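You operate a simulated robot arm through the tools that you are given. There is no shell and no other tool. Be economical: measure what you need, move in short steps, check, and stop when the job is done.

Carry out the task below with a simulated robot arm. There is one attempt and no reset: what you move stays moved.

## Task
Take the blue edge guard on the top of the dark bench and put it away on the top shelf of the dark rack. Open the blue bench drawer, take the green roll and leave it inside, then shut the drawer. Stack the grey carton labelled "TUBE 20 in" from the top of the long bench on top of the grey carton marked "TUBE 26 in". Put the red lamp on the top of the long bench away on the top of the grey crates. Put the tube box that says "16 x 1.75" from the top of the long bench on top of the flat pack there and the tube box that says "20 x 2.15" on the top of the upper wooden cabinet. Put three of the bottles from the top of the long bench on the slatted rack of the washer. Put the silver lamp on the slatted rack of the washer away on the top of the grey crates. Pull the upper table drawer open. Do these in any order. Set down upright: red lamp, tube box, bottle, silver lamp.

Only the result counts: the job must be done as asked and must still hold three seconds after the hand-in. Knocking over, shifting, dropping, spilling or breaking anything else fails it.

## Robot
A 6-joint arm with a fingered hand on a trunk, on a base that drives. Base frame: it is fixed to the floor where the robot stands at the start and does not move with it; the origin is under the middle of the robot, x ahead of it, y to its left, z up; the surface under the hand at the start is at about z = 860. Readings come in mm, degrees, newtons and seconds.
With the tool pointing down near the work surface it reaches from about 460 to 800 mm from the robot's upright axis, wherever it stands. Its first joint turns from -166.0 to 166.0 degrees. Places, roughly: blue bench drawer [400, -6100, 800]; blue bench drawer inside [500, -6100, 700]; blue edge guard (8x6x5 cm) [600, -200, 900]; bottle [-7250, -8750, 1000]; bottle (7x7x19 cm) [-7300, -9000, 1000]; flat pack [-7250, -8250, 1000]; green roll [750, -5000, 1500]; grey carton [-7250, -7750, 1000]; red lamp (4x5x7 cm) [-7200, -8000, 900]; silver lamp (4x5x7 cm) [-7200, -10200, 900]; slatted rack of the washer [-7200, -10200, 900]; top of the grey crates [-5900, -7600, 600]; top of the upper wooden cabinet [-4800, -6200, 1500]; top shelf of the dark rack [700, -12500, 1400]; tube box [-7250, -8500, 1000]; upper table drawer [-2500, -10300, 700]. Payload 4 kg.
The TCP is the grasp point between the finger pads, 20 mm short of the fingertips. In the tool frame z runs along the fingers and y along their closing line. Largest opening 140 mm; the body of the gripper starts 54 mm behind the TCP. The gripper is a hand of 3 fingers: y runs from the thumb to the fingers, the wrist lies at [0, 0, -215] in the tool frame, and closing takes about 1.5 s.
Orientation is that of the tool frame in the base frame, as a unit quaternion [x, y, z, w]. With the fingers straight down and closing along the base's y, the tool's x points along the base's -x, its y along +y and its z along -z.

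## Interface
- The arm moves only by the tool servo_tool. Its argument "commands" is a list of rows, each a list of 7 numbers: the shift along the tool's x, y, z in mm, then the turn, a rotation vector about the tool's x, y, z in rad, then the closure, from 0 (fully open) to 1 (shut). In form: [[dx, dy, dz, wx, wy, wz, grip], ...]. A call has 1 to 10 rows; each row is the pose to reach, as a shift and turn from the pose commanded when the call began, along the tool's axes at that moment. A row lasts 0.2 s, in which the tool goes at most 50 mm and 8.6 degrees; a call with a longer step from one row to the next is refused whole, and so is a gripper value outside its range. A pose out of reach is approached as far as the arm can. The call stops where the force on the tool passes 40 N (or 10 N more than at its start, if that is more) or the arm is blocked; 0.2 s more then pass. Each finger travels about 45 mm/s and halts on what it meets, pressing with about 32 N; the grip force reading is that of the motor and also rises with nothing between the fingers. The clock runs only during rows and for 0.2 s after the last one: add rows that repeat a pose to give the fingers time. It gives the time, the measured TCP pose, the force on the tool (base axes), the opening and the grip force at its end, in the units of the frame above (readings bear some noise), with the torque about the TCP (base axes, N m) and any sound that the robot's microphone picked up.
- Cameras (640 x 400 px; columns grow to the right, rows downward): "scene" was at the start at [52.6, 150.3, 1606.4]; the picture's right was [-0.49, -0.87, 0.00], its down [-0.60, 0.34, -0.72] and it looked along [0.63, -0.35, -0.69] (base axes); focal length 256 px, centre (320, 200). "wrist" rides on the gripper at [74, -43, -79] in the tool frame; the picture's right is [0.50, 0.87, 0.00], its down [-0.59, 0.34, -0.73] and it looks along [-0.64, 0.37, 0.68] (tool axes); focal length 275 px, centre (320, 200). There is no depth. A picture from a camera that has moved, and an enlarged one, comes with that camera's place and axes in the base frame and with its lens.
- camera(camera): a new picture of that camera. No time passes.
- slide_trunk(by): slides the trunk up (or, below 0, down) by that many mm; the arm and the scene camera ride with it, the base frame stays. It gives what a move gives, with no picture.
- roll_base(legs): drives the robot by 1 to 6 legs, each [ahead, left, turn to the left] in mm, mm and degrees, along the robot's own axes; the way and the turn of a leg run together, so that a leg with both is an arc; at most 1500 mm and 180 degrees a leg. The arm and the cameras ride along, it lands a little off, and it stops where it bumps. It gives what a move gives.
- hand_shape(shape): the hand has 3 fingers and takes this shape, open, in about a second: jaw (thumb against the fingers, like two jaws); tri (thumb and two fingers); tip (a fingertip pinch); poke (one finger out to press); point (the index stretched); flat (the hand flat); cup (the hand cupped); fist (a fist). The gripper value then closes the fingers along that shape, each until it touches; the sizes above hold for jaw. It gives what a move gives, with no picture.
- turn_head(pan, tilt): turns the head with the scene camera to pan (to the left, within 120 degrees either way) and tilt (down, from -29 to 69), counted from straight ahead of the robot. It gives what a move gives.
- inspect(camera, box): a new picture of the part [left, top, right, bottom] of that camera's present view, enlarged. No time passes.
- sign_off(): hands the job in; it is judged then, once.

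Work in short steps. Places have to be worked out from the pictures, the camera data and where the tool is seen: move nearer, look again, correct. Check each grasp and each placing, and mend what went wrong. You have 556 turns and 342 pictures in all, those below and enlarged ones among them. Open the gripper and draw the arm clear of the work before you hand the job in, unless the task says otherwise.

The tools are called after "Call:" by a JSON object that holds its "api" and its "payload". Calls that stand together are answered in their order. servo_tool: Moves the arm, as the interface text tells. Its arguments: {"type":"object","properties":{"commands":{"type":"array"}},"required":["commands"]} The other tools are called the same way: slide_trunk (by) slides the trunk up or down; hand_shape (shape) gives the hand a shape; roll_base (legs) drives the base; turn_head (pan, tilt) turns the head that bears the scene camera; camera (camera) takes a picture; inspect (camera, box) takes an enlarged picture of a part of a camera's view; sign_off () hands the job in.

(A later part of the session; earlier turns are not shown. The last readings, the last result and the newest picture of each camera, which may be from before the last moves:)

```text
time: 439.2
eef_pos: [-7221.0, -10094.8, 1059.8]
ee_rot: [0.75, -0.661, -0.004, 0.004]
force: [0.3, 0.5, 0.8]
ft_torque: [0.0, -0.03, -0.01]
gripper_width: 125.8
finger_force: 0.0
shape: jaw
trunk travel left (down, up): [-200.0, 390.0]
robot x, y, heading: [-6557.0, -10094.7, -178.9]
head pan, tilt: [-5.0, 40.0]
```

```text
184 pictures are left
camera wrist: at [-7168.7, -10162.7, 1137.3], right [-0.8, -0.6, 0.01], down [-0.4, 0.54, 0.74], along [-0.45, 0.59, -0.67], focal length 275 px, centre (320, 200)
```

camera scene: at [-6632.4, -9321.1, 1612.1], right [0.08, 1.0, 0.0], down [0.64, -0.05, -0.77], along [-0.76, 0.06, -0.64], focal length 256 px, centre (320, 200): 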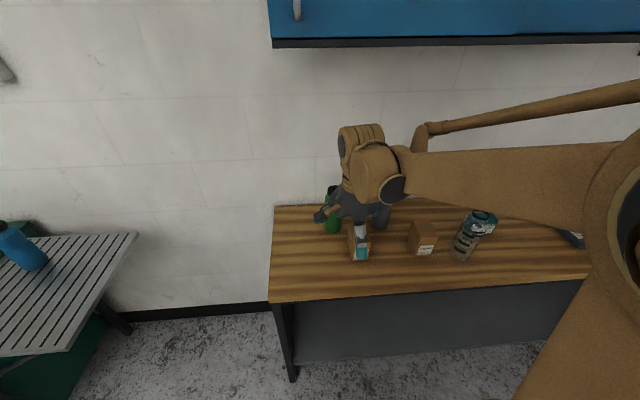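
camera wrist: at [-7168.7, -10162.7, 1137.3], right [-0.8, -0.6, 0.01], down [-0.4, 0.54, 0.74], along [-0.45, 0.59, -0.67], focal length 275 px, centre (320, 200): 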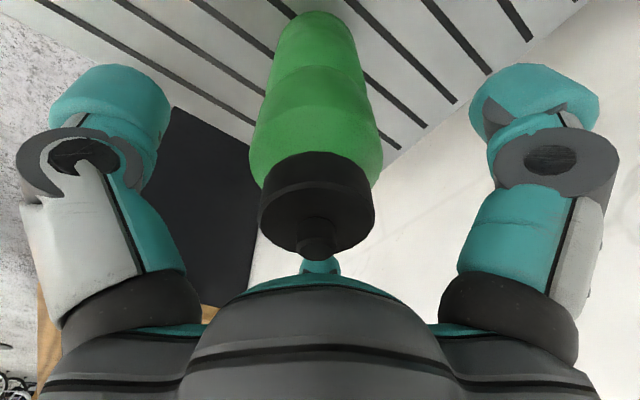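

Upright. I lift off, retract and return for the grey bottle.

Call:
{"api": "servo_tool", "payload": {"commands": [[0, 0, -30, 0, 0, 0, 0.1], [0, 0, -75, 0, 0, 0, 0], [0, 0, -115, 0, 0, 0, 0], [5, -45, -115, 0, 0, 0, 0], [10, -90, -115, 0, 0, 0, 0], [15, -135, -115, 0, 0, 0, 0], [20, -165, -115, 0, 0, 0, 0]]}}

Call:
{"api": "roll_base", "payload": {"legs": [[0, -1060, -1]]}}

Call:
{"api": "camera", "payload": {"camera": "wrist"}}

Call:
{"api": "camera", "payload": {"camera": "scene"}}

```text
time: 440.8
eef_pos: [-7053.5, -10093.2, 1172.7]
ee_rot: [0.75, -0.662, -0.004, 0.003]
force: [-0.3, 0.2, 0.4]
ft_torque: [0.02, -0.03, 0.01]
gripper_width: 140.1
finger_force: 0.1
shape: jaw
trunk travel left (down, up): [-200.0, 390.0]
robot x, y, heading: [-6555.2, -10095.1, -178.9]
head pan, tilt: [-5.0, 40.0]
```

```text
time: 446.4
eef_pos: [-7056.5, -8995.9, 1172.3]
ee_rot: [0.74, -0.672, -0.004, 0.003]
force: [-1.0, -0.3, 0.2]
ft_torque: [-0.02, 0.01, -0.01]
gripper_width: 139.8
finger_force: 0.0
shape: jaw
trunk travel left (down, up): [-200.0, 390.0]
robot x, y, heading: [-6560.6, -9021.4, 179.5]
head pan, tilt: [-5.0, 40.0]
```

```text
183 pictures are left
camera wrist: at [-7006.5, -9065.2, 1249.7], right [-0.82, -0.58, 0.01], down [-0.39, 0.55, 0.74], along [-0.43, 0.6, -0.67], focal length 275 px, centre (320, 200)
```

wrist: 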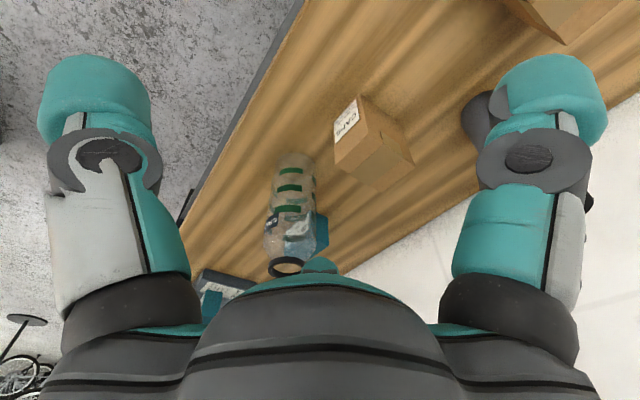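

```text
182 pictures are left
camera scene: at [-6627.2, -9194.0, 1612.1], right [0.1, 0.99, 0.0], down [0.64, -0.07, -0.77], along [-0.76, 0.08, -0.64], focal length 256 px, centre (320, 200)
```

scene: 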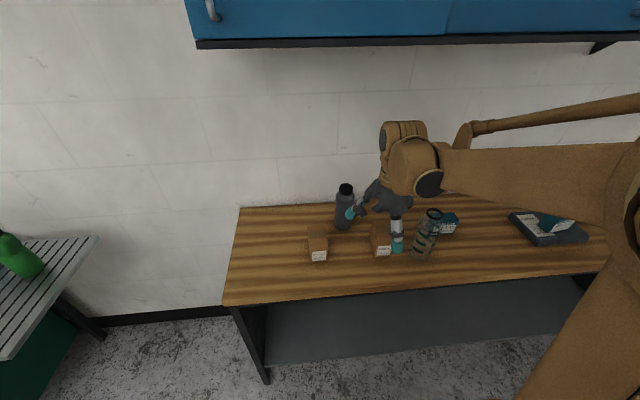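

Grey bottle cap at about (−7290,−9038). I move over it at height and triangulate.

Call:
{"api": "servo_tool", "payload": {"commands": [[4, 45, 0, 0, 0, 0, 0.1], [8, 90, 0, 0, 0, 0, 0.2], [12, 135, 0, 0, 0, 0, 0.25], [16, 180, 0, 0, 0, 0, 0.25], [18, 220, 0, 0, 0, 0, 0.25], [18, 220, 0, 0, 0, 0, 0.25]]}}

Call:
{"api": "camera", "payload": {"camera": "wrist"}}

Call:
{"api": "inspect", "payload": {"camera": "scene", "box": [280, 130, 430, 250]}}

```text
time: 447.8
eef_pos: [-7273.2, -9034.4, 1174.5]
ee_rot: [0.739, -0.674, -0.004, 0.003]
force: [1.3, 0.1, 0.2]
ft_torque: [0.01, 0.03, -0.05]
gripper_width: 105.3
finger_force: 0.0
shape: jaw
trunk travel left (down, up): [-200.0, 390.0]
robot x, y, heading: [-6558.7, -9014.5, 179.1]
head pan, tilt: [-5.0, 40.0]
```

```text
181 pictures are left
camera wrist: at [-7223.7, -9104.0, 1251.7], right [-0.82, -0.58, 0.01], down [-0.39, 0.55, 0.74], along [-0.43, 0.6, -0.67], focal length 275 px, centre (320, 200)
```

wrist: 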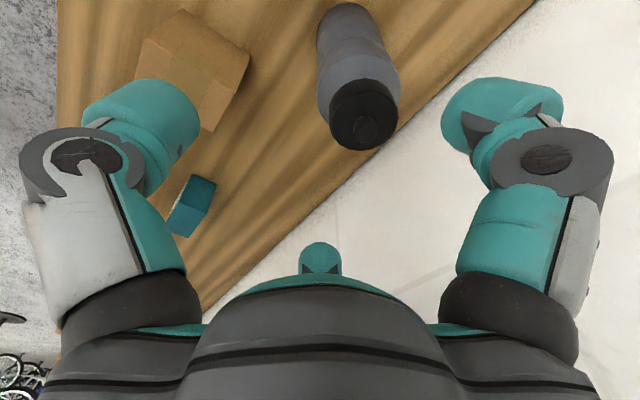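

```text
3.33 times, centred on (355, 190) of scene
camera zoom: at [-6626.5, -9194.4, 1612.1], right [0.1, 0.99, 0.0], down [0.64, -0.06, -0.77], along [-0.76, 0.08, -0.64], focal length 853 px, centre (203, 233)
```

zoom: 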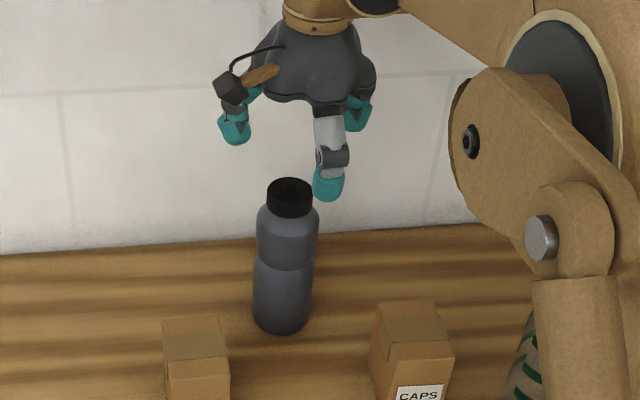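

Triangulation gives the grey bottle at (−7311,−9035). I centre, lower to 1102 and verify.

Call:
{"api": "servo_tool", "payload": {"commands": [[-2, 19, 0, 0, 0, 0, 0.25], [-3, 38, 10, 0, 0, 0, 0.25], [-3, 38, 45, 0, 0, 0, 0.25], [-3, 38, 72, 0, 0, 0, 0.25], [-3, 38, 72, 0, 0, 0, 0.25]]}}

Call:
{"api": "camera", "payload": {"camera": "wrist"}}

Call:
{"api": "inspect", "payload": {"camera": "scene", "box": [280, 130, 430, 250]}}

```text
time: 448.9
eef_pos: [-7313.4, -9035.2, 1101.0]
ee_rot: [0.739, -0.674, -0.005, 0.003]
force: [0.8, -0.4, 0.2]
ft_torque: [0.01, 0.0, -0.02]
gripper_width: 105.5
finger_force: 0.0
shape: jaw
trunk travel left (down, up): [-200.0, 390.0]
robot x, y, heading: [-6558.3, -9016.2, 179.4]
head pan, tilt: [-5.0, 40.0]
```

```text
179 pictures are left
camera wrist: at [-7263.0, -9104.9, 1179.4], right [-0.82, -0.58, 0.01], down [-0.39, 0.55, 0.74], along [-0.43, 0.6, -0.67], focal length 275 px, centre (320, 200)
```

wrist: 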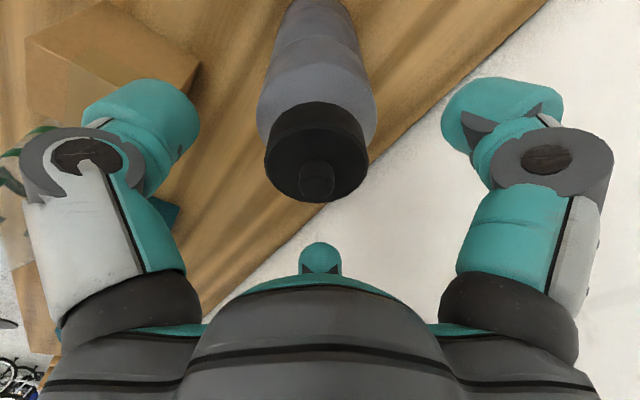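

```text
3.33 times, centred on (355, 190) of scene
camera zoom: at [-6627.3, -9194.4, 1612.1], right [0.1, 0.99, 0.0], down [0.64, -0.06, -0.77], along [-0.76, 0.08, -0.64], focal length 853 px, centre (203, 233)
```

zoom: 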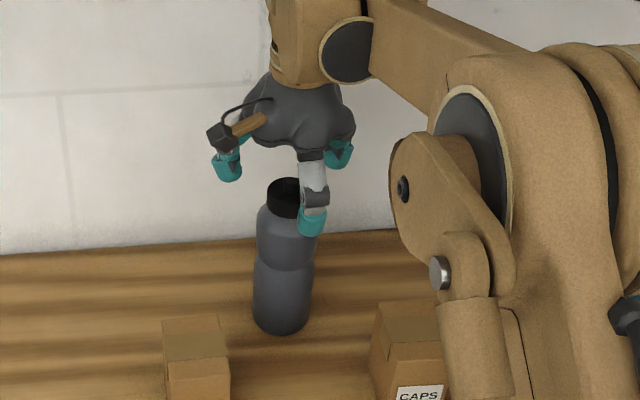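

Cap slightly off; I shift (5,−5), go to z 1074 and close.

Call:
{"api": "servo_tool", "payload": {"commands": [[5, -4, 12, 0, 0, 0, 0.25], [5, -4, 27, 0, 0, 0, 0.25], [5, -4, 27, 0, 0, 0, 0.6], [5, -4, 27, 0, 0, 0, 1], [5, -4, 27, 0, 0, 0, 1], [5, -4, 27, 0, 0, 0, 1], [5, -4, 27, 0, 0, 0, 1], [5, -4, 27, 0, 0, 0, 1], [5, -4, 27, 0, 0, 0, 1]]}}

Call:
{"api": "camera", "payload": {"camera": "wrist"}}

```text
time: 450.9
eef_pos: [-7308.8, -9039.3, 1076.3]
ee_rot: [0.739, -0.674, -0.004, 0.003]
force: [-1.7, -0.9, 2.8]
ft_torque: [-0.01, 0.21, -0.05]
gripper_width: 44.3
finger_force: 31.7
shape: jaw
trunk travel left (down, up): [-200.0, 390.0]
robot x, y, heading: [-6560.5, -9012.1, 179.2]
head pan, tilt: [-5.0, 40.0]
```

```text
177 pictures are left
camera wrist: at [-7258.9, -9109.1, 1153.6], right [-0.82, -0.58, 0.01], down [-0.39, 0.55, 0.74], along [-0.43, 0.6, -0.67], focal length 275 px, centre (320, 200)
```

wrist: 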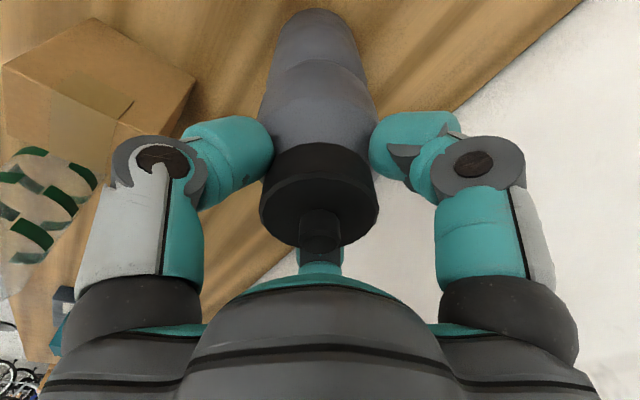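

Held at 44 mm. Lifting above the boxes, retracting, and on to the washer.

Call:
{"api": "servo_tool", "payload": {"commands": [[0, 0, -15, 0, 0, 0, 1], [0, 0, -45, 0, 0, 0, 1], [0, 0, -85, 0, 0, 0, 1], [0, 0, -122, 0, 0, 0, 1], [0, 0, -122, 0, 0, 0, 1]]}}

Call:
{"api": "inspect", "payload": {"camera": "scene", "box": [280, 110, 430, 230]}}

Call:
{"api": "servo_tool", "payload": {"commands": [[4, -45, 0, 0, 0, 0, 1], [8, -90, 0, 0, 0, 0, 1], [12, -135, 0, 0, 0, 0, 1], [16, -180, 0, 0, 0, 0, 1], [20, -225, 0, 0, 0, 0, 1], [22, -255, 0, 0, 0, 0, 1]]}}

```text
time: 452.1
eef_pos: [-7307.6, -9038.9, 1196.4]
ee_rot: [0.739, -0.673, -0.004, 0.002]
force: [-0.2, 1.0, -1.3]
ft_torque: [0.03, -0.03, 0.0]
gripper_width: 43.9
finger_force: 32.5
shape: jaw
trunk travel left (down, up): [-200.0, 390.0]
robot x, y, heading: [-6564.4, -9015.4, 179.3]
head pan, tilt: [-5.0, 40.0]
```

```text
3.33 times, centred on (355, 170) of scene
camera zoom: at [-6627.7, -9194.4, 1612.0], right [0.1, 0.99, 0.0], down [0.64, -0.06, -0.77], along [-0.76, 0.08, -0.64], focal length 853 px, centre (203, 300)
```

zoom: 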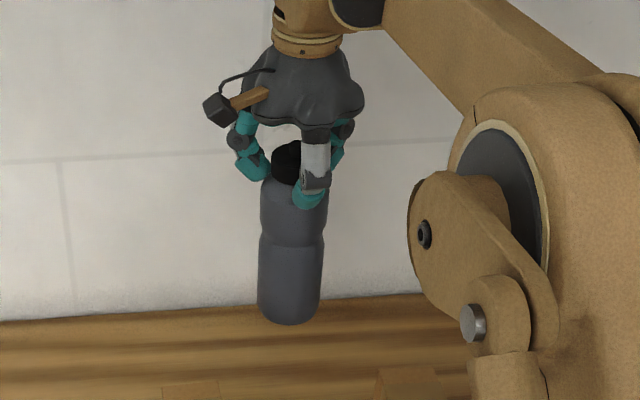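

```text
time: 453.6
eef_pos: [-7050.5, -9038.4, 1196.1]
ee_rot: [0.74, -0.673, -0.004, 0.004]
force: [0.3, 0.1, -0.4]
ft_torque: [-0.02, -0.02, 0.02]
gripper_width: 43.9
finger_force: 32.8
shape: jaw
trunk travel left (down, up): [-200.0, 390.0]
robot x, y, heading: [-6560.1, -9012.6, 179.0]
head pan, tilt: [-5.0, 40.0]
```

I sidestep to the washer and set it in the front spot near (−7070,−10160).

Call:
{"api": "roll_base", "payload": {"legs": [[0, 1110, 0.5]]}}

Call:
{"api": "inspect", "payload": {"camera": "scene", "box": [240, 150, 460, 370]}}

```text
time: 459.2
eef_pos: [-7060.2, -10153.6, 1194.4]
ee_rot: [0.743, -0.669, -0.005, 0.003]
force: [-0.3, 0.1, -1.5]
ft_torque: [0.01, 0.02, 0.01]
gripper_width: 44.1
finger_force: 32.1
shape: jaw
trunk travel left (down, up): [-200.0, 390.0]
robot x, y, heading: [-6572.2, -10128.1, 179.9]
head pan, tilt: [-5.0, 40.0]
```

```text
1.82 times, centred on (350, 260) of scene
camera zoom: at [-6633.9, -10305.2, 1612.0], right [0.09, 1.0, 0.0], down [0.64, -0.06, -0.77], along [-0.76, 0.07, -0.64], focal length 465 px, centre (266, 91)
```

zoom: 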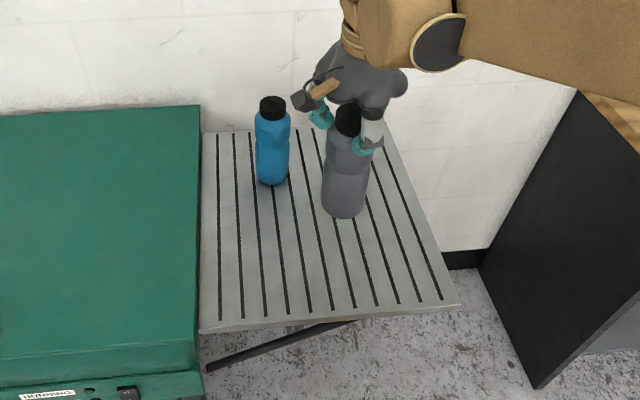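

The spot beneath is clear; I lower straight down.

Call:
{"api": "servo_tool", "payload": {"commands": [[0, 0, 40, 0, 0, 0, 1], [0, 0, 80, 0, 0, 0, 1], [0, 0, 110, 0, 0, 0, 1], [0, 0, 122, 0, 0, 0, 1], [0, 0, 127, 0, 0, 0, 1], [0, 0, 127, 0, 0, 0, 1]]}}

```text
time: 460.6
eef_pos: [-7062.3, -10152.0, 1067.0]
ee_rot: [0.743, -0.669, -0.004, 0.002]
force: [0.1, 0.0, -0.8]
ft_torque: [0.02, 0.03, 0.02]
gripper_width: 43.9
finger_force: 32.5
shape: jaw
trunk travel left (down, up): [-200.0, 390.0]
robot x, y, heading: [-6568.9, -10120.9, 180.1]
head pan, tilt: [-5.0, 40.0]
```

Call:
{"api": "servo_tool", "payload": {"commands": [[0, 0, 3, 0, 0, 0, 1], [0, 0, 5, 0, 0, 0, 1], [0, 0, 5, 0, 0, 0, 1]]}}

```text
time: 461.4
eef_pos: [-7061.2, -10152.8, 1063.7]
ee_rot: [0.743, -0.669, -0.005, 0.003]
force: [-0.2, 0.7, -1.6]
ft_torque: [-0.01, 0.03, 0.0]
gripper_width: 43.8
finger_force: 32.0
shape: jaw
trunk travel left (down, up): [-200.0, 390.0]
robot x, y, heading: [-6565.1, -10123.2, 179.9]
head pan, tilt: [-5.0, 40.0]
```

Call:
{"api": "servo_tool", "payload": {"commands": [[0, 0, 2, 0, 0, 0, 1], [0, 0, 4, 0, 0, 0, 1], [0, 0, 4, 0, 0, 0, 1]]}}

```text
time: 462.2
eef_pos: [-7059.7, -10151.5, 1059.9]
ee_rot: [0.743, -0.669, -0.004, 0.003]
force: [1.1, 3.1, 15.8]
ft_torque: [0.07, -0.03, 0.01]
gripper_width: 43.7
finger_force: 31.2
shape: jaw
trunk travel left (down, up): [-200.0, 390.0]
robot x, y, heading: [-6568.9, -10124.0, 179.7]
head pan, tilt: [-5.0, 40.0]
```

Contact. I ease off 1 mm and open slowly.

Call:
{"api": "servo_tool", "payload": {"commands": [[0, 0, -1, 0, 0, 0, 1], [0, 0, -1, 0, 0, 0, 0.68], [0, 0, -1, 0, 0, 0, 0.62], [0, 0, -1, 0, 0, 0, 0.55], [0, 0, -1, 0, 0, 0, 0.48], [0, 0, -1, 0, 0, 0, 0.4], [0, 0, -1, 0, 0, 0, 0.3], [0, 0, -1, 0, 0, 0, 0.2], [0, 0, -1, 0, 0, 0, 0.1], [0, 0, -1, 0, 0, 0, 0.1]]}}

Call:
{"api": "camera", "payload": {"camera": "wrist"}}

```text
time: 464.4
eef_pos: [-7061.5, -10153.2, 1059.9]
ee_rot: [0.743, -0.67, -0.005, 0.003]
force: [-0.1, 0.7, -0.3]
ft_torque: [0.01, -0.02, 0.03]
gripper_width: 125.8
finger_force: 0.1
shape: jaw
trunk travel left (down, up): [-200.0, 390.0]
robot x, y, heading: [-6570.4, -10122.4, 179.8]
head pan, tilt: [-5.0, 40.0]
```

```text
174 pictures are left
camera wrist: at [-7010.2, -10222.0, 1138.1], right [-0.81, -0.59, 0.01], down [-0.39, 0.55, 0.74], along [-0.44, 0.59, -0.67], focal length 275 px, centre (320, 200)
```

wrist: 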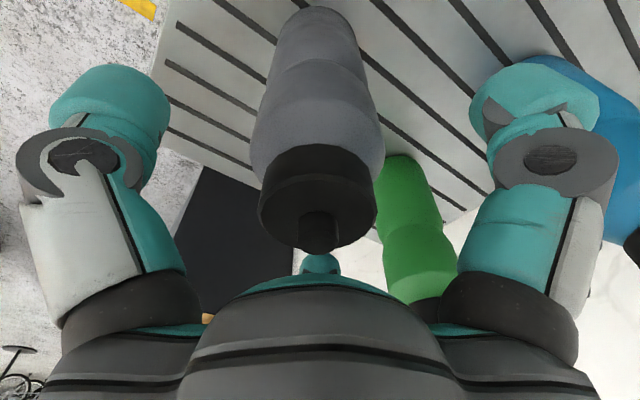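

Upright and free. I lift straight up and check all three.

Call:
{"api": "servo_tool", "payload": {"commands": [[0, 0, -35, 0, 0, 0, 0.1], [0, 0, -80, 0, 0, 0, 0], [0, 0, -125, 0, 0, 0, 0], [0, 0, -170, 0, 0, 0, 0], [0, 0, -170, 0, 0, 0, 0]]}}

Call:
{"api": "roll_base", "payload": {"legs": [[-150, 0, 0], [0, -800, 0]]}}

Call:
{"api": "turn_head", "payload": {"pan": 30, "tilt": 35}}

Call:
{"api": "camera", "payload": {"camera": "scene"}}

```text
time: 465.6
eef_pos: [-7057.5, -10150.9, 1230.5]
ee_rot: [0.743, -0.669, -0.004, 0.003]
force: [-0.1, -0.5, 0.3]
ft_torque: [0.0, 0.01, 0.03]
gripper_width: 140.0
finger_force: 0.1
shape: jaw
trunk travel left (down, up): [-200.0, 390.0]
robot x, y, heading: [-6569.4, -10121.4, 179.8]
head pan, tilt: [-5.0, 40.0]
```

```text
time: 470.9
eef_pos: [-6906.7, -9349.8, 1230.7]
ee_rot: [0.74, -0.673, -0.004, 0.003]
force: [-0.3, -0.2, 0.2]
ft_torque: [0.0, 0.01, -0.02]
gripper_width: 140.1
finger_force: 0.0
shape: jaw
trunk travel left (down, up): [-200.0, 390.0]
robot x, y, heading: [-6418.8, -9326.7, 179.2]
head pan, tilt: [-5.0, 40.0]
```

```text
time: 471.9
eef_pos: [-6906.7, -9350.1, 1229.3]
ee_rot: [0.741, -0.672, -0.004, 0.003]
force: [-0.3, 0.5, 0.2]
ft_torque: [0.01, 0.01, 0.01]
gripper_width: 139.7
finger_force: 0.0
shape: jaw
trunk travel left (down, up): [-200.0, 390.0]
robot x, y, heading: [-6418.2, -9329.7, 179.2]
head pan, tilt: [30.0, 35.0]
```

```text
173 pictures are left
camera scene: at [-6477.3, -9559.3, 1619.6], right [-0.49, 0.87, 0.0], down [0.5, 0.28, -0.82], along [-0.71, -0.4, -0.57], focal length 256 px, centre (320, 200)
```

scene: 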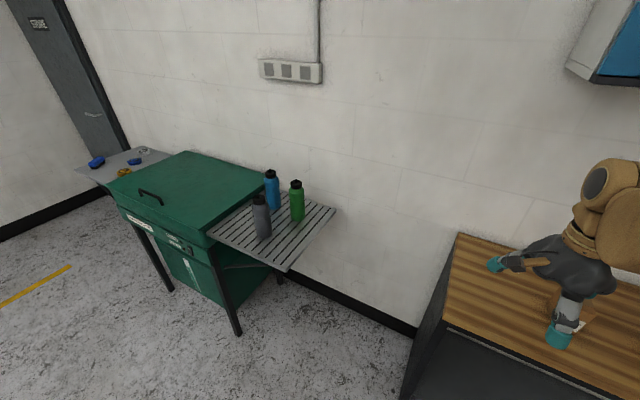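

All three bottles stand on the rack. Next the "20 x 2.15" box: I sidestep to face it.

Call:
{"api": "roll_base", "payload": {"legs": [[0, -1150, 0.5], [150, 0, 0]]}}

Call:
{"api": "turn_head", "payload": {"pan": -5, "tilt": 45}}

Call:
{"api": "camera", "payload": {"camera": "scene"}}

Call:
{"api": "camera", "payload": {"camera": "wrist"}}

```text
time: 478.7
eef_pos: [-7048.7, -8194.7, 1229.1]
ee_rot: [0.742, -0.67, -0.003, 0.003]
force: [-0.5, 0.7, 0.7]
ft_torque: [0.02, -0.01, 0.02]
gripper_width: 139.9
finger_force: 0.0
shape: jaw
trunk travel left (down, up): [-200.0, 390.0]
robot x, y, heading: [-6559.8, -8168.4, 179.6]
head pan, tilt: [30.0, 35.0]
```

```text
time: 479.7
eef_pos: [-7048.8, -8194.4, 1229.5]
ee_rot: [0.742, -0.67, -0.004, 0.003]
force: [-0.2, -0.1, 0.2]
ft_torque: [-0.01, 0.02, 0.01]
gripper_width: 140.0
finger_force: 0.0
shape: jaw
trunk travel left (down, up): [-200.0, 390.0]
robot x, y, heading: [-6563.8, -8169.8, 179.6]
head pan, tilt: [-5.0, 45.0]
```

```text
172 pictures are left
camera scene: at [-6621.5, -8349.6, 1604.8], right [0.09, 1.0, 0.0], down [0.7, -0.07, -0.71], along [-0.7, 0.07, -0.71], focal length 256 px, centre (320, 200)
```

scene: 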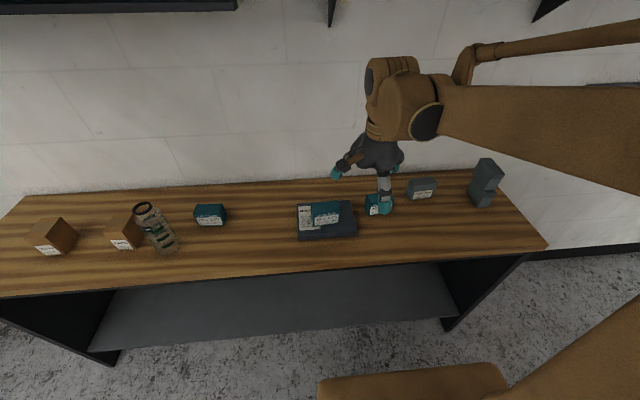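

```text
171 pictures are left
camera wrist: at [-6997.2, -8264.2, 1307.7], right [-0.81, -0.59, 0.01], down [-0.39, 0.55, 0.74], along [-0.44, 0.6, -0.67], focal length 275 px, centre (320, 200)
```

wrist: 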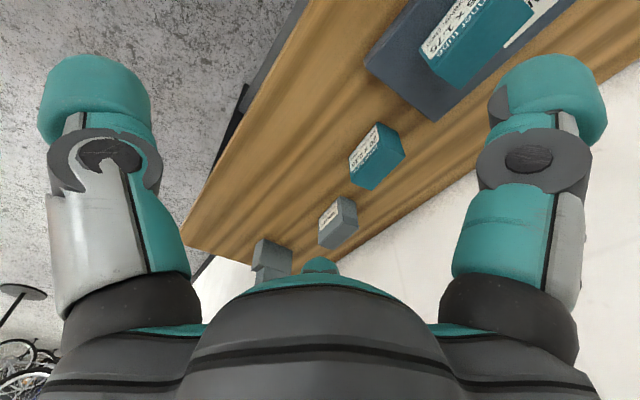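

The box is near (−7234,−8097). I bring the hand closer above it to measure.

Call:
{"api": "servo_tool", "payload": {"commands": [[-27, 30, 10, 0, 0, 0, 0.1], [-54, 60, 20, 0, 0, 0, 0.2], [-81, 90, 35, 0, 0, 0, 0.25], [-109, 120, 57, 0, 0, 0, 0.25], [-109, 141, 70, 0, 0, 0, 0.25], [-109, 141, 70, 0, 0, 0, 0.25]]}}

Call:
{"api": "camera", "payload": {"camera": "wrist"}}

Call:
{"api": "inspect", "payload": {"camera": "scene", "box": [300, 150, 450, 250]}}

```text
time: 481.1
eef_pos: [-7197.4, -8098.4, 1162.0]
ee_rot: [0.742, -0.67, -0.004, 0.003]
force: [-0.6, -0.1, -0.5]
ft_torque: [-0.01, -0.02, 0.01]
gripper_width: 105.2
finger_force: 0.2
shape: jaw
trunk travel left (down, up): [-200.0, 390.0]
robot x, y, heading: [-6559.6, -8165.0, 179.7]
head pan, tilt: [-5.0, 45.0]
```

```text
170 pictures are left
camera wrist: at [-7147.5, -8168.3, 1239.3], right [-0.81, -0.58, 0.01], down [-0.39, 0.55, 0.74], along [-0.44, 0.6, -0.67], focal length 275 px, centre (320, 200)
```

wrist: 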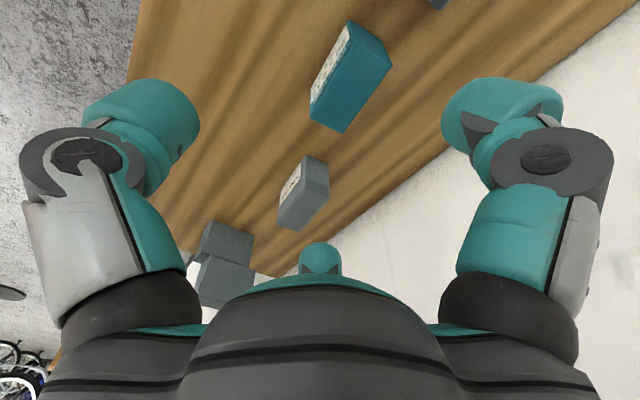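

```text
4.00 times, centred on (375, 200) of scene
camera zoom: at [-6621.3, -8349.3, 1604.8], right [0.09, 1.0, 0.0], down [0.7, -0.07, -0.71], along [-0.7, 0.07, -0.71], focal length 1024 px, centre (100, 200)
```

zoom: 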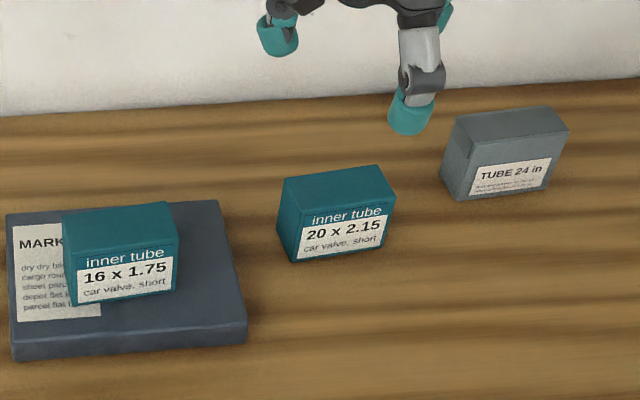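

Box centre ≈(−7244,−8076), turned ≈8°. I centre above it at z 1075 and check.

Call:
{"api": "servo_tool", "payload": {"commands": [[-13, 22, 20, 0, 0, -0.03, 0.25], [-27, 44, 50, 0, 0, -0.03, 0.25], [-27, 44, 87, 0, 0, -0.03, 0.25], [-27, 44, 87, 0, 0, -0.03, 0.25]]}}

Call:
{"api": "camera", "payload": {"camera": "wrist"}}

```text
time: 482.1
eef_pos: [-7247.3, -8077.5, 1074.6]
ee_rot: [0.752, -0.659, -0.004, 0.003]
force: [-0.2, 0.1, 0.2]
ft_torque: [0.02, -0.01, 0.0]
gripper_width: 105.5
finger_force: 0.0
shape: jaw
trunk travel left (down, up): [-200.0, 390.0]
robot x, y, heading: [-6557.3, -8165.6, 179.7]
head pan, tilt: [-5.0, 45.0]
```

```text
168 pictures are left
camera wrist: at [-7194.5, -8145.6, 1152.6], right [-0.79, -0.61, 0.01], down [-0.41, 0.54, 0.74], along [-0.45, 0.58, -0.67], focal length 275 px, centre (320, 200)
```

wrist: 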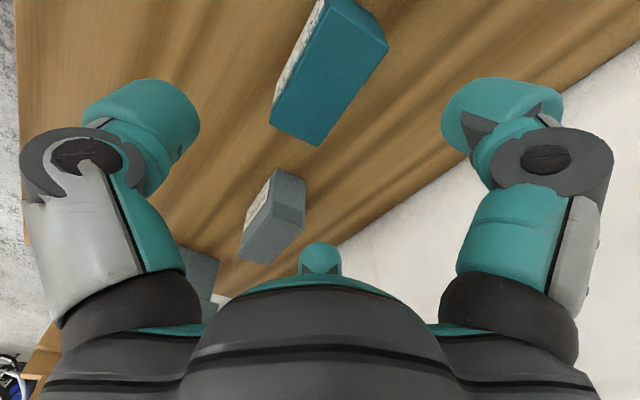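

Centred and aligned. I descend to z 943, then close and lift.

Call:
{"api": "servo_tool", "payload": {"commands": [[0, 2, 40, 0, 0, 0, 0.25], [0, 2, 80, 0, 0, 0, 0.25], [0, 2, 115, 0, 0, 0, 0.25], [0, 2, 131, 0, 0, 0, 0.25], [0, 2, 131, 0, 0, 0, 0.25]]}}

Call:
{"api": "camera", "payload": {"camera": "wrist"}}

```text
time: 483.3
eef_pos: [-7252.4, -8077.3, 943.5]
ee_rot: [0.752, -0.659, -0.005, 0.004]
force: [0.3, 0.1, -0.5]
ft_torque: [0.0, -0.02, -0.01]
gripper_width: 105.6
finger_force: 0.1
shape: jaw
trunk travel left (down, up): [-200.0, 390.0]
robot x, y, heading: [-6560.7, -8166.3, 179.7]
head pan, tilt: [-5.0, 45.0]
```

```text
167 pictures are left
camera wrist: at [-7199.3, -8146.2, 1021.8], right [-0.79, -0.61, 0.01], down [-0.41, 0.54, 0.74], along [-0.45, 0.58, -0.67], focal length 275 px, centre (320, 200)
```

wrist: 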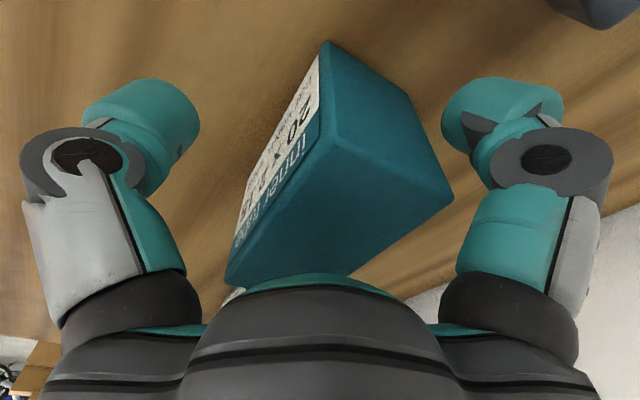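

Call:
{"api": "servo_tool", "payload": {"commands": [[0, 0, 0, 0, 0, 0, 1], [0, 0, 0, 0, 0, 0, 1], [0, 0, 0, 0, 0, 0, 1], [0, 0, 0, 0, 0, 0, 1], [0, 0, 0, 0, 0, 0, 1], [0, 0, 0, 0, 0, 0, 1], [0, 0, 0, 0, 0, 0, 1]]}}

Call:
{"api": "servo_tool", "payload": {"commands": [[0, 0, -25, 0, 0, 0, 1], [0, 0, -60, 0, 0, 0, 1], [0, 0, -100, 0, 0, 0, 1], [0, 0, -145, 0, 0, 0, 1], [0, 0, -190, 0, 0, 0, 1], [0, 0, -230, 0, 0, 0, 1]]}}

Call:
{"api": "camera", "payload": {"camera": "wrist"}}

```text
time: 484.9
eef_pos: [-7251.8, -8078.3, 943.8]
ee_rot: [0.752, -0.659, -0.004, 0.004]
force: [-0.8, -0.7, 3.2]
ft_torque: [0.2, -0.09, 0.05]
gripper_width: 55.2
finger_force: 31.7
shape: jaw
trunk travel left (down, up): [-200.0, 390.0]
robot x, y, heading: [-6562.0, -8164.4, 179.6]
head pan, tilt: [-5.0, 45.0]
```

```text
time: 486.3
eef_pos: [-7249.9, -8078.5, 1176.5]
ee_rot: [0.752, -0.659, -0.004, 0.004]
force: [0.2, -0.2, -0.9]
ft_torque: [-0.04, -0.01, -0.02]
gripper_width: 51.9
finger_force: 32.5
shape: jaw
trunk travel left (down, up): [-200.0, 390.0]
robot x, y, heading: [-6559.0, -8168.3, 179.7]
head pan, tilt: [-5.0, 45.0]
```

```text
166 pictures are left
camera wrist: at [-7196.5, -8146.3, 1253.7], right [-0.79, -0.61, 0.01], down [-0.41, 0.54, 0.74], along [-0.45, 0.58, -0.67], focal length 275 px, centre (320, 200)
```

wrist: 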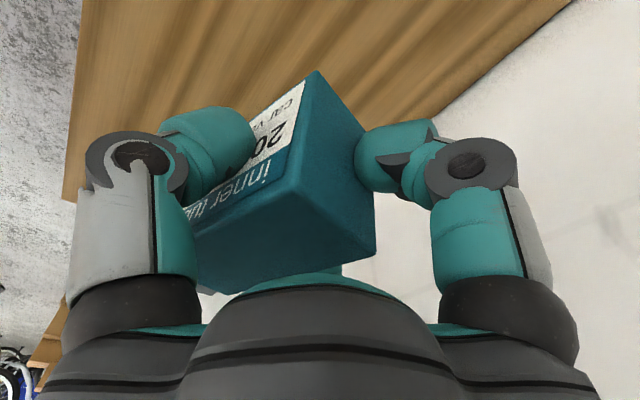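

The box has turned in the grip; I check its attitude from the scene camera.

Call:
{"api": "inspect", "payload": {"camera": "scene", "box": [320, 120, 440, 220]}}

```text
4.00 times, centred on (380, 170) of scene
camera zoom: at [-6621.4, -8349.3, 1604.8], right [0.09, 1.0, 0.0], down [0.7, -0.07, -0.71], along [-0.7, 0.07, -0.71], focal length 1024 px, centre (80, 320)
```

zoom: 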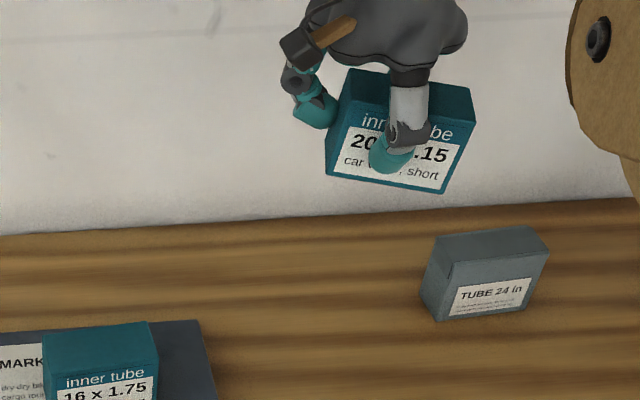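

It is mainly yawed, with a slight roll, and firmly held; fine for carrying. I tuck in and go out of the passage to look at the wooden cabinet.

Call:
{"api": "servo_tool", "payload": {"commands": [[6, -45, 0, 0, 0, 0, 1], [12, -90, 0, 0, 0, 0, 1], [18, -135, 0, 0, 0, 0, 1], [25, -188, -10, 0, 0, 0, 1], [25, -210, -10, 0, 0, 0, 1]]}}

Call:
{"api": "roll_base", "payload": {"legs": [[0, -1350, 0], [0, 0, -120]]}}

Call:
{"api": "turn_head", "payload": {"pan": -20, "tilt": 15}}

Call:
{"api": "camera", "payload": {"camera": "scene"}}

```text
refused: row 4 steps farther than a row can; nothing moved
```

```text
time: 498.0
eef_pos: [-6164.1, -6267.2, 1176.3]
ee_rot: [0.179, 0.984, 0.005, 0.001]
force: [0.1, 0.0, -2.2]
ft_torque: [0.06, 0.02, -0.01]
gripper_width: 51.2
finger_force: 32.2
shape: jaw
trunk travel left (down, up): [-200.0, 390.0]
robot x, y, heading: [-6566.4, -6834.3, 61.9]
head pan, tilt: [-5.0, 45.0]
```

```text
time: 498.9
eef_pos: [-6163.4, -6266.2, 1175.4]
ee_rot: [0.179, 0.984, 0.004, 0.002]
force: [-0.7, -0.4, -1.6]
ft_torque: [0.02, 0.01, 0.0]
gripper_width: 51.4
finger_force: 31.6
shape: jaw
trunk travel left (down, up): [-200.0, 390.0]
robot x, y, heading: [-6566.7, -6833.7, 61.7]
head pan, tilt: [-20.0, 15.0]
```

```text
164 pictures are left
camera scene: at [-6673.6, -6697.5, 1651.5], right [0.66, -0.75, 0.0], down [-0.19, -0.17, -0.97], along [0.72, 0.64, -0.26], focal length 256 px, centre (320, 200)
```

scene: 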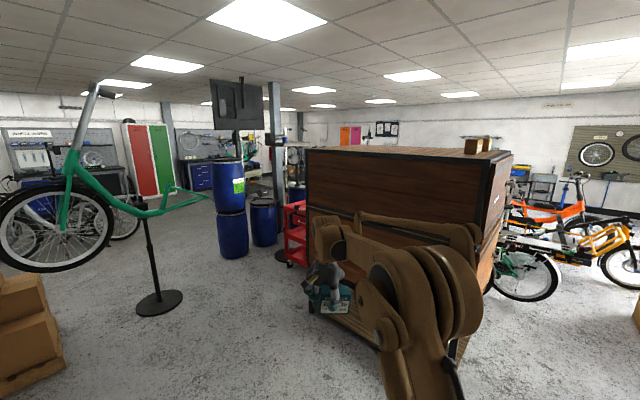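

The earlier retract row was refused, so the arm is still extended (nothing touched). I tuck it in now and raise the trunk.

Call:
{"api": "servo_tool", "payload": {"commands": [[0, -45, 0, 0, 0, 0, 1], [0, -90, 0, 0, 0, 0, 1], [0, -135, 0, 0, 0, 0, 1], [0, -175, 0, 0, 0, 0, 1], [0, -175, 0, 0, 0, 0, 1]]}}

Call:
{"api": "slide_trunk", "payload": {"by": 385}}

Call:
{"api": "roll_base", "payload": {"legs": [[0, 0, -61.8], [700, 0, 0]]}}

Call:
{"api": "turn_head", "payload": {"pan": 35, "tilt": 30}}

Call:
{"api": "camera", "payload": {"camera": "scene"}}

```text
time: 500.1
eef_pos: [-6226.2, -6430.2, 1172.5]
ee_rot: [0.178, 0.984, 0.004, 0.002]
force: [-0.2, 0.4, -2.3]
ft_torque: [0.02, 0.02, -0.02]
gripper_width: 51.4
finger_force: 31.6
shape: jaw
trunk travel left (down, up): [-200.0, 390.0]
robot x, y, heading: [-6566.7, -6832.5, 61.6]
head pan, tilt: [-20.0, 15.0]
```

```text
time: 503.9
eef_pos: [-6226.4, -6431.4, 1557.2]
ee_rot: [0.179, 0.984, 0.004, 0.002]
force: [0.4, 0.4, -1.7]
ft_torque: [0.05, 0.0, 0.03]
gripper_width: 51.2
finger_force: 31.5
shape: jaw
trunk travel left (down, up): [-585.0, 5.0]
robot x, y, heading: [-6566.7, -6836.6, 61.4]
head pan, tilt: [-20.0, 15.0]
```

```text
time: 510.5
eef_pos: [-5335.4, -6957.0, 1558.2]
ee_rot: [0.662, 0.75, 0.003, 0.005]
force: [0.1, -0.2, -1.8]
ft_torque: [0.08, -0.03, -0.02]
gripper_width: 51.1
finger_force: 31.9
shape: jaw
trunk travel left (down, up): [-585.0, 5.0]
robot x, y, heading: [-5852.0, -6841.2, -0.5]
head pan, tilt: [-20.0, 15.0]
```

```text
time: 511.8
eef_pos: [-5334.8, -6956.8, 1557.7]
ee_rot: [0.661, 0.751, 0.004, 0.004]
force: [0.5, 0.1, -2.7]
ft_torque: [0.0, 0.0, 0.02]
gripper_width: 51.2
finger_force: 32.1
shape: jaw
trunk travel left (down, up): [-585.0, 5.0]
robot x, y, heading: [-5851.3, -6841.1, -0.8]
head pan, tilt: [35.0, 30.0]
```

```text
163 pictures are left
camera scene: at [-5791.5, -6600.4, 2012.4], right [0.56, -0.83, 0.0], down [-0.41, -0.28, -0.87], along [0.72, 0.49, -0.5], focal length 256 px, centre (320, 200)
```

scene: 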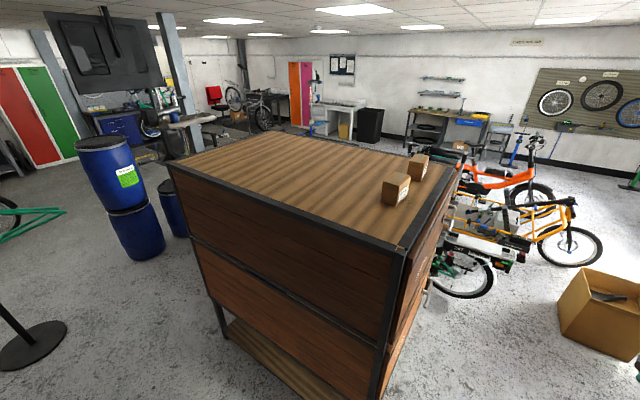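

Cabinet top: x −5160…−4230, y −6475…−5208, z≈1500, with small cartons near (−4909,−6355). I sidestep left along its side and close in a little.

Call:
{"api": "roll_base", "payload": {"legs": [[0, 800, 0.8], [110, 0, 0]]}}

Call:
{"api": "turn_head", "payload": {"pan": -5, "tilt": 40}}

Call:
{"api": "camera", "payload": {"camera": "scene"}}

Call:
{"api": "camera", "payload": {"camera": "wrist"}}

```text
time: 516.8
eef_pos: [-5227.4, -6157.7, 1561.2]
ee_rot: [0.653, 0.757, 0.004, 0.004]
force: [-28.1, -0.2, -6.4]
ft_torque: [-0.02, 1.18, 0.56]
gripper_width: 53.1
finger_force: 31.6
shape: jaw
trunk travel left (down, up): [-585.0, 5.0]
robot x, y, heading: [-5738.5, -6052.3, 0.6]
head pan, tilt: [35.0, 30.0]
```

```text
time: 517.9
eef_pos: [-5228.5, -6157.7, 1560.8]
ee_rot: [0.653, 0.757, 0.004, 0.005]
force: [-27.5, 0.4, -4.7]
ft_torque: [-0.01, 1.09, 0.51]
gripper_width: 52.5
finger_force: 31.9
shape: jaw
trunk travel left (down, up): [-585.0, 5.0]
robot x, y, heading: [-5738.7, -6051.6, 0.6]
head pan, tilt: [-5.0, 40.0]
```

```text
162 pictures are left
camera scene: at [-5682.8, -5870.8, 1997.3], right [-0.08, -1.0, 0.0], down [-0.64, 0.05, -0.77], along [0.77, -0.06, -0.64], focal length 256 px, centre (320, 200)
```

scene: 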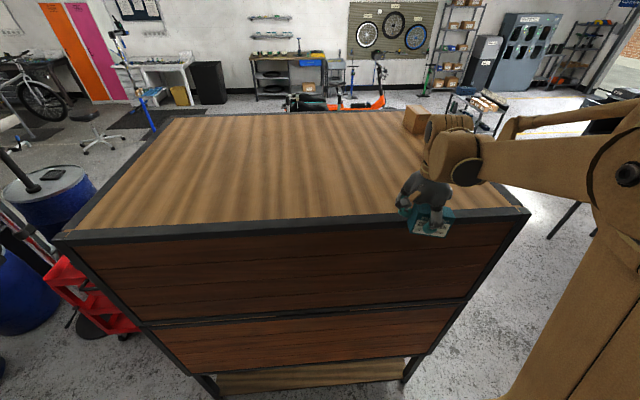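

```text
161 pictures are left
camera wrist: at [-5282.2, -6090.8, 1637.7], right [0.78, 0.62, 0.01], down [0.41, -0.53, 0.74], along [0.47, -0.58, -0.67], focal length 275 px, centre (320, 200)
```

wrist: 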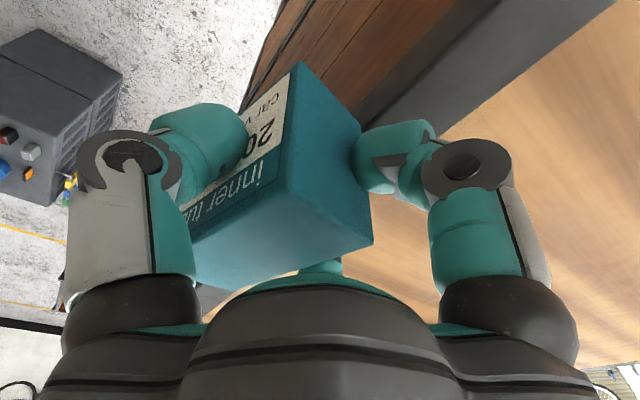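

The held box is touching the cabinet's edge (28 N): the top is higher than thought. I back off at once.

Call:
{"api": "roll_base", "payload": {"legs": [[-130, 0, 0]]}}

Call:
{"api": "camera", "payload": {"camera": "wrist"}}

Call:
{"api": "inspect", "payload": {"camera": "scene", "box": [340, 120, 540, 260]}}

```text
time: 519.1
eef_pos: [-5350.8, -6158.0, 1558.4]
ee_rot: [0.652, 0.758, 0.003, 0.003]
force: [-0.9, -0.3, -1.8]
ft_torque: [0.04, -0.06, -0.01]
gripper_width: 51.9
finger_force: 32.4
shape: jaw
trunk travel left (down, up): [-585.0, 5.0]
robot x, y, heading: [-5869.4, -6059.6, 0.9]
head pan, tilt: [-5.0, 40.0]
```

```text
160 pictures are left
camera wrist: at [-5406.3, -6091.7, 1635.8], right [0.78, 0.62, 0.01], down [0.42, -0.53, 0.74], along [0.46, -0.57, -0.67], focal length 275 px, centre (320, 200)
```

wrist: 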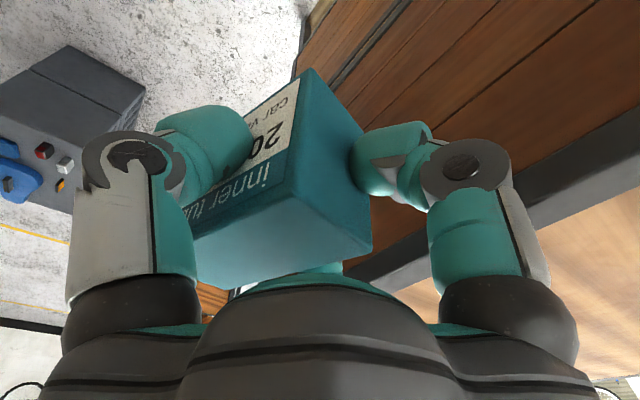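

```text
2.86 times, centred on (440, 190) of scene
camera zoom: at [-5806.0, -5872.3, 1997.1], right [-0.08, -1.0, 0.0], down [-0.64, 0.05, -0.77], along [0.76, -0.06, -0.64], focal length 731 px, centre (-23, 229)
```

zoom: 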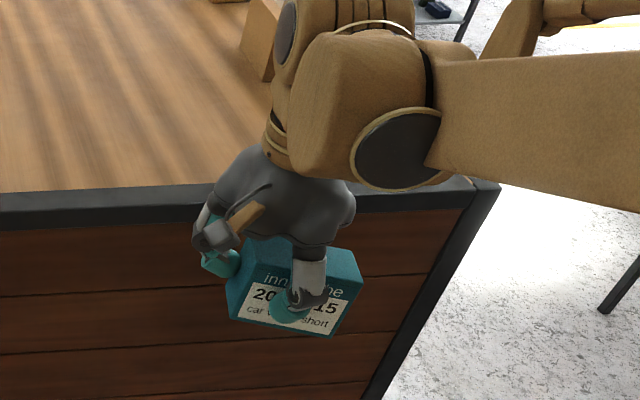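

Still held. The cabinet top is nearer z≈1540, so I raise the arm by 100 before coming over it.

Call:
{"api": "servo_tool", "payload": {"commands": [[0, 0, -35, 0, 0, 0, 1], [0, 0, -70, 0, 0, 0, 1], [0, 0, -105, 0, 0, 0, 1], [0, 0, -105, 0, 0, 0, 1]]}}

Call:
{"api": "camera", "payload": {"camera": "wrist"}}

Call:
{"api": "inspect", "payload": {"camera": "scene", "box": [360, 130, 480, 220]}}

```text
time: 520.1
eef_pos: [-5353.1, -6157.6, 1661.9]
ee_rot: [0.652, 0.758, 0.003, 0.003]
force: [-0.5, -0.5, -0.6]
ft_torque: [0.03, -0.04, -0.01]
gripper_width: 51.9
finger_force: 32.3
shape: jaw
trunk travel left (down, up): [-585.0, 5.0]
robot x, y, heading: [-5870.6, -6055.1, 0.5]
head pan, tilt: [-5.0, 40.0]
```

```text
158 pictures are left
camera wrist: at [-5406.8, -6090.6, 1740.4], right [0.78, 0.62, 0.01], down [0.42, -0.53, 0.74], along [0.46, -0.57, -0.67], focal length 275 px, centre (320, 200)
```

wrist: 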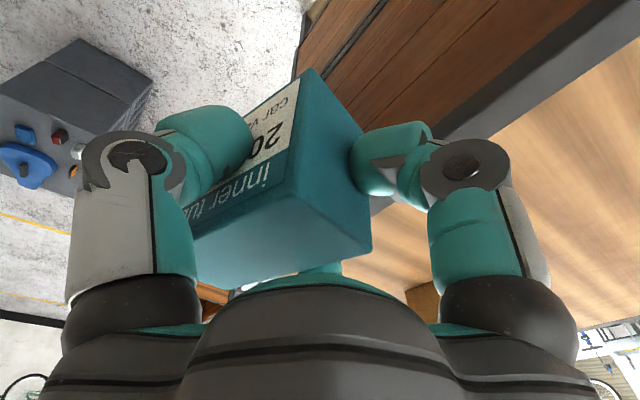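

```text
4.44 times, centred on (420, 175) of scene
camera zoom: at [-5805.2, -5872.4, 1997.0], right [-0.08, -1.0, 0.0], down [-0.64, 0.05, -0.77], along [0.76, -0.06, -0.64], focal length 1138 px, centre (-124, 311)
```

zoom: 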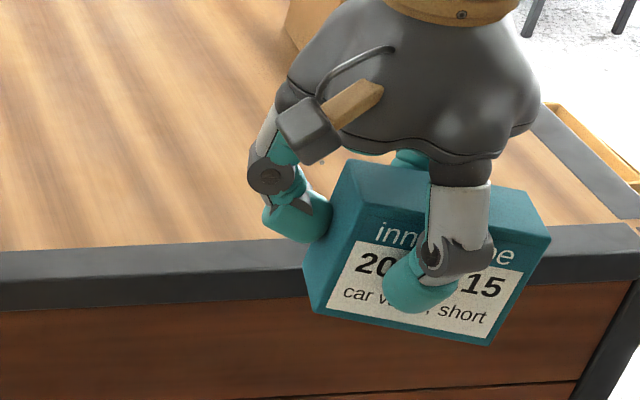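

I correct the box's ≈4.5° roll with the wrist and roll forward 150.

Call:
{"api": "servo_tool", "payload": {"commands": [[0, 0, 0, 0.012, -0.078, 0, 1], [0, 0, 0, 0.012, -0.078, 0, 1]]}}

Call:
{"api": "roll_base", "payload": {"legs": [[150, 0, 0]]}}

Call:
{"api": "inspect", "payload": {"camera": "scene", "box": [360, 110, 500, 215]}}

```text
time: 520.7
eef_pos: [-5352.3, -6158.6, 1662.5]
ee_rot: [0.651, 0.758, -0.027, 0.029]
force: [-0.3, 0.2, -1.1]
ft_torque: [0.05, 0.0, -0.02]
gripper_width: 51.8
finger_force: 32.5
shape: jaw
trunk travel left (down, up): [-585.0, 5.0]
robot x, y, heading: [-5869.6, -6056.9, 0.7]
head pan, tilt: [-5.0, 40.0]
```

```text
time: 522.1
eef_pos: [-5208.0, -6154.3, 1663.7]
ee_rot: [0.651, 0.758, -0.028, 0.029]
force: [-0.4, 0.7, -1.5]
ft_torque: [0.05, -0.03, -0.01]
gripper_width: 51.8
finger_force: 31.6
shape: jaw
trunk travel left (down, up): [-585.0, 5.0]
robot x, y, heading: [-5722.0, -6054.7, 0.8]
head pan, tilt: [-5.0, 40.0]
```

```text
3.81 times, centred on (430, 162) of scene
camera zoom: at [-5660.5, -5870.3, 1997.1], right [-0.07, -1.0, 0.0], down [-0.64, 0.05, -0.77], along [0.76, -0.06, -0.64], focal length 975 px, centre (-99, 343)
```

zoom: 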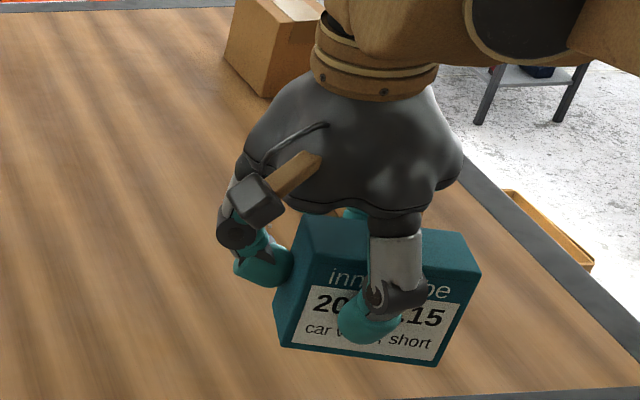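

Upright now. I extend 140 mm over the cabinet top and lower towards z 1600.

Call:
{"api": "servo_tool", "payload": {"commands": [[-6, 45, 0, 0, 0, 0, 1], [-13, 90, 0, 0, 0, 0, 1], [-21, 138, 0, 0, 0, 0, 1], [-21, 138, 30, 0, 0, 0, 1], [-21, 138, 60, 0, 0, 0, 1], [-21, 138, 60, 0, 0, 0, 1]]}}

Call:
{"api": "inspect", "payload": {"camera": "scene", "box": [360, 90, 500, 195]}}

Call:
{"api": "camera", "payload": {"camera": "wrist"}}

```text
time: 523.5
eef_pos: [-5065.6, -6159.5, 1602.7]
ee_rot: [0.651, 0.758, -0.027, 0.029]
force: [0.9, 0.8, -1.8]
ft_torque: [0.04, -0.05, 0.01]
gripper_width: 51.4
finger_force: 32.4
shape: jaw
trunk travel left (down, up): [-585.0, 5.0]
robot x, y, heading: [-5723.7, -6056.0, 0.7]
head pan, tilt: [-5.0, 40.0]
```

```text
3.81 times, centred on (430, 142) of scene
camera zoom: at [-5658.3, -5870.2, 1997.0], right [-0.07, -1.0, 0.0], down [-0.64, 0.05, -0.77], along [0.76, -0.06, -0.64], focal length 975 px, centre (-99, 419)
```

zoom: 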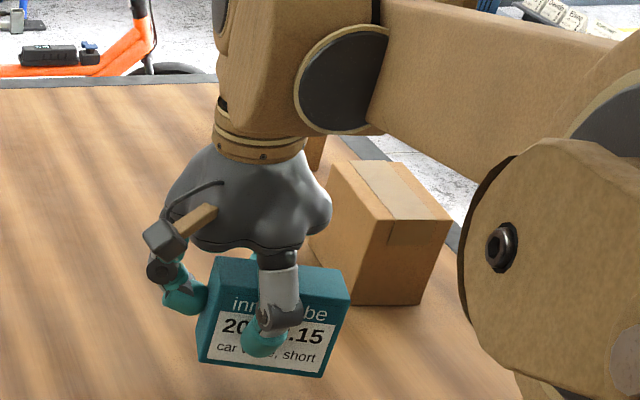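

```text
154 pictures are left
camera wrist: at [-5119.8, -6087.6, 1675.3], right [0.78, 0.62, -0.04], down [0.42, -0.47, 0.78], along [0.46, -0.63, -0.63], focal length 275 px, centre (320, 200)
```

wrist: 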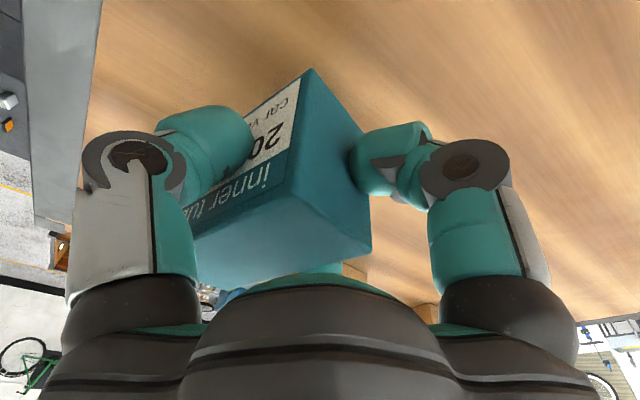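

The cartons are about 100 mm to the right; I shift 40 mm left for room and lower in small steps.

Call:
{"api": "servo_tool", "payload": {"commands": [[20, 3, 0, 0, 0, 0, 1], [40, 6, 5, 0, 0, 0, 1], [40, 6, 12, 0, 0, 0, 1], [40, 6, 12, 0, 0, 0, 1]]}}

```text
time: 524.5
eef_pos: [-5065.8, -6120.4, 1588.1]
ee_rot: [0.651, 0.758, -0.027, 0.03]
force: [1.4, 0.5, -1.8]
ft_torque: [0.04, -0.08, -0.01]
gripper_width: 51.8
finger_force: 31.9
shape: jaw
trunk travel left (down, up): [-585.0, 5.0]
robot x, y, heading: [-5720.9, -6052.1, 0.7]
head pan, tilt: [-5.0, 40.0]
```

Call:
{"api": "servo_tool", "payload": {"commands": [[0, 0, 4, 0, 0, 0, 1], [0, 0, 8, 0, 0, 0, 1], [0, 0, 8, 0, 0, 0, 1]]}}

```text
time: 525.3
eef_pos: [-5065.9, -6122.5, 1580.5]
ee_rot: [0.652, 0.758, -0.027, 0.029]
force: [-0.4, -0.2, -1.9]
ft_torque: [0.04, -0.02, 0.01]
gripper_width: 51.8
finger_force: 32.1
shape: jaw
trunk travel left (down, up): [-585.0, 5.0]
robot x, y, heading: [-5722.3, -6052.3, 0.5]
head pan, tilt: [-5.0, 40.0]
```

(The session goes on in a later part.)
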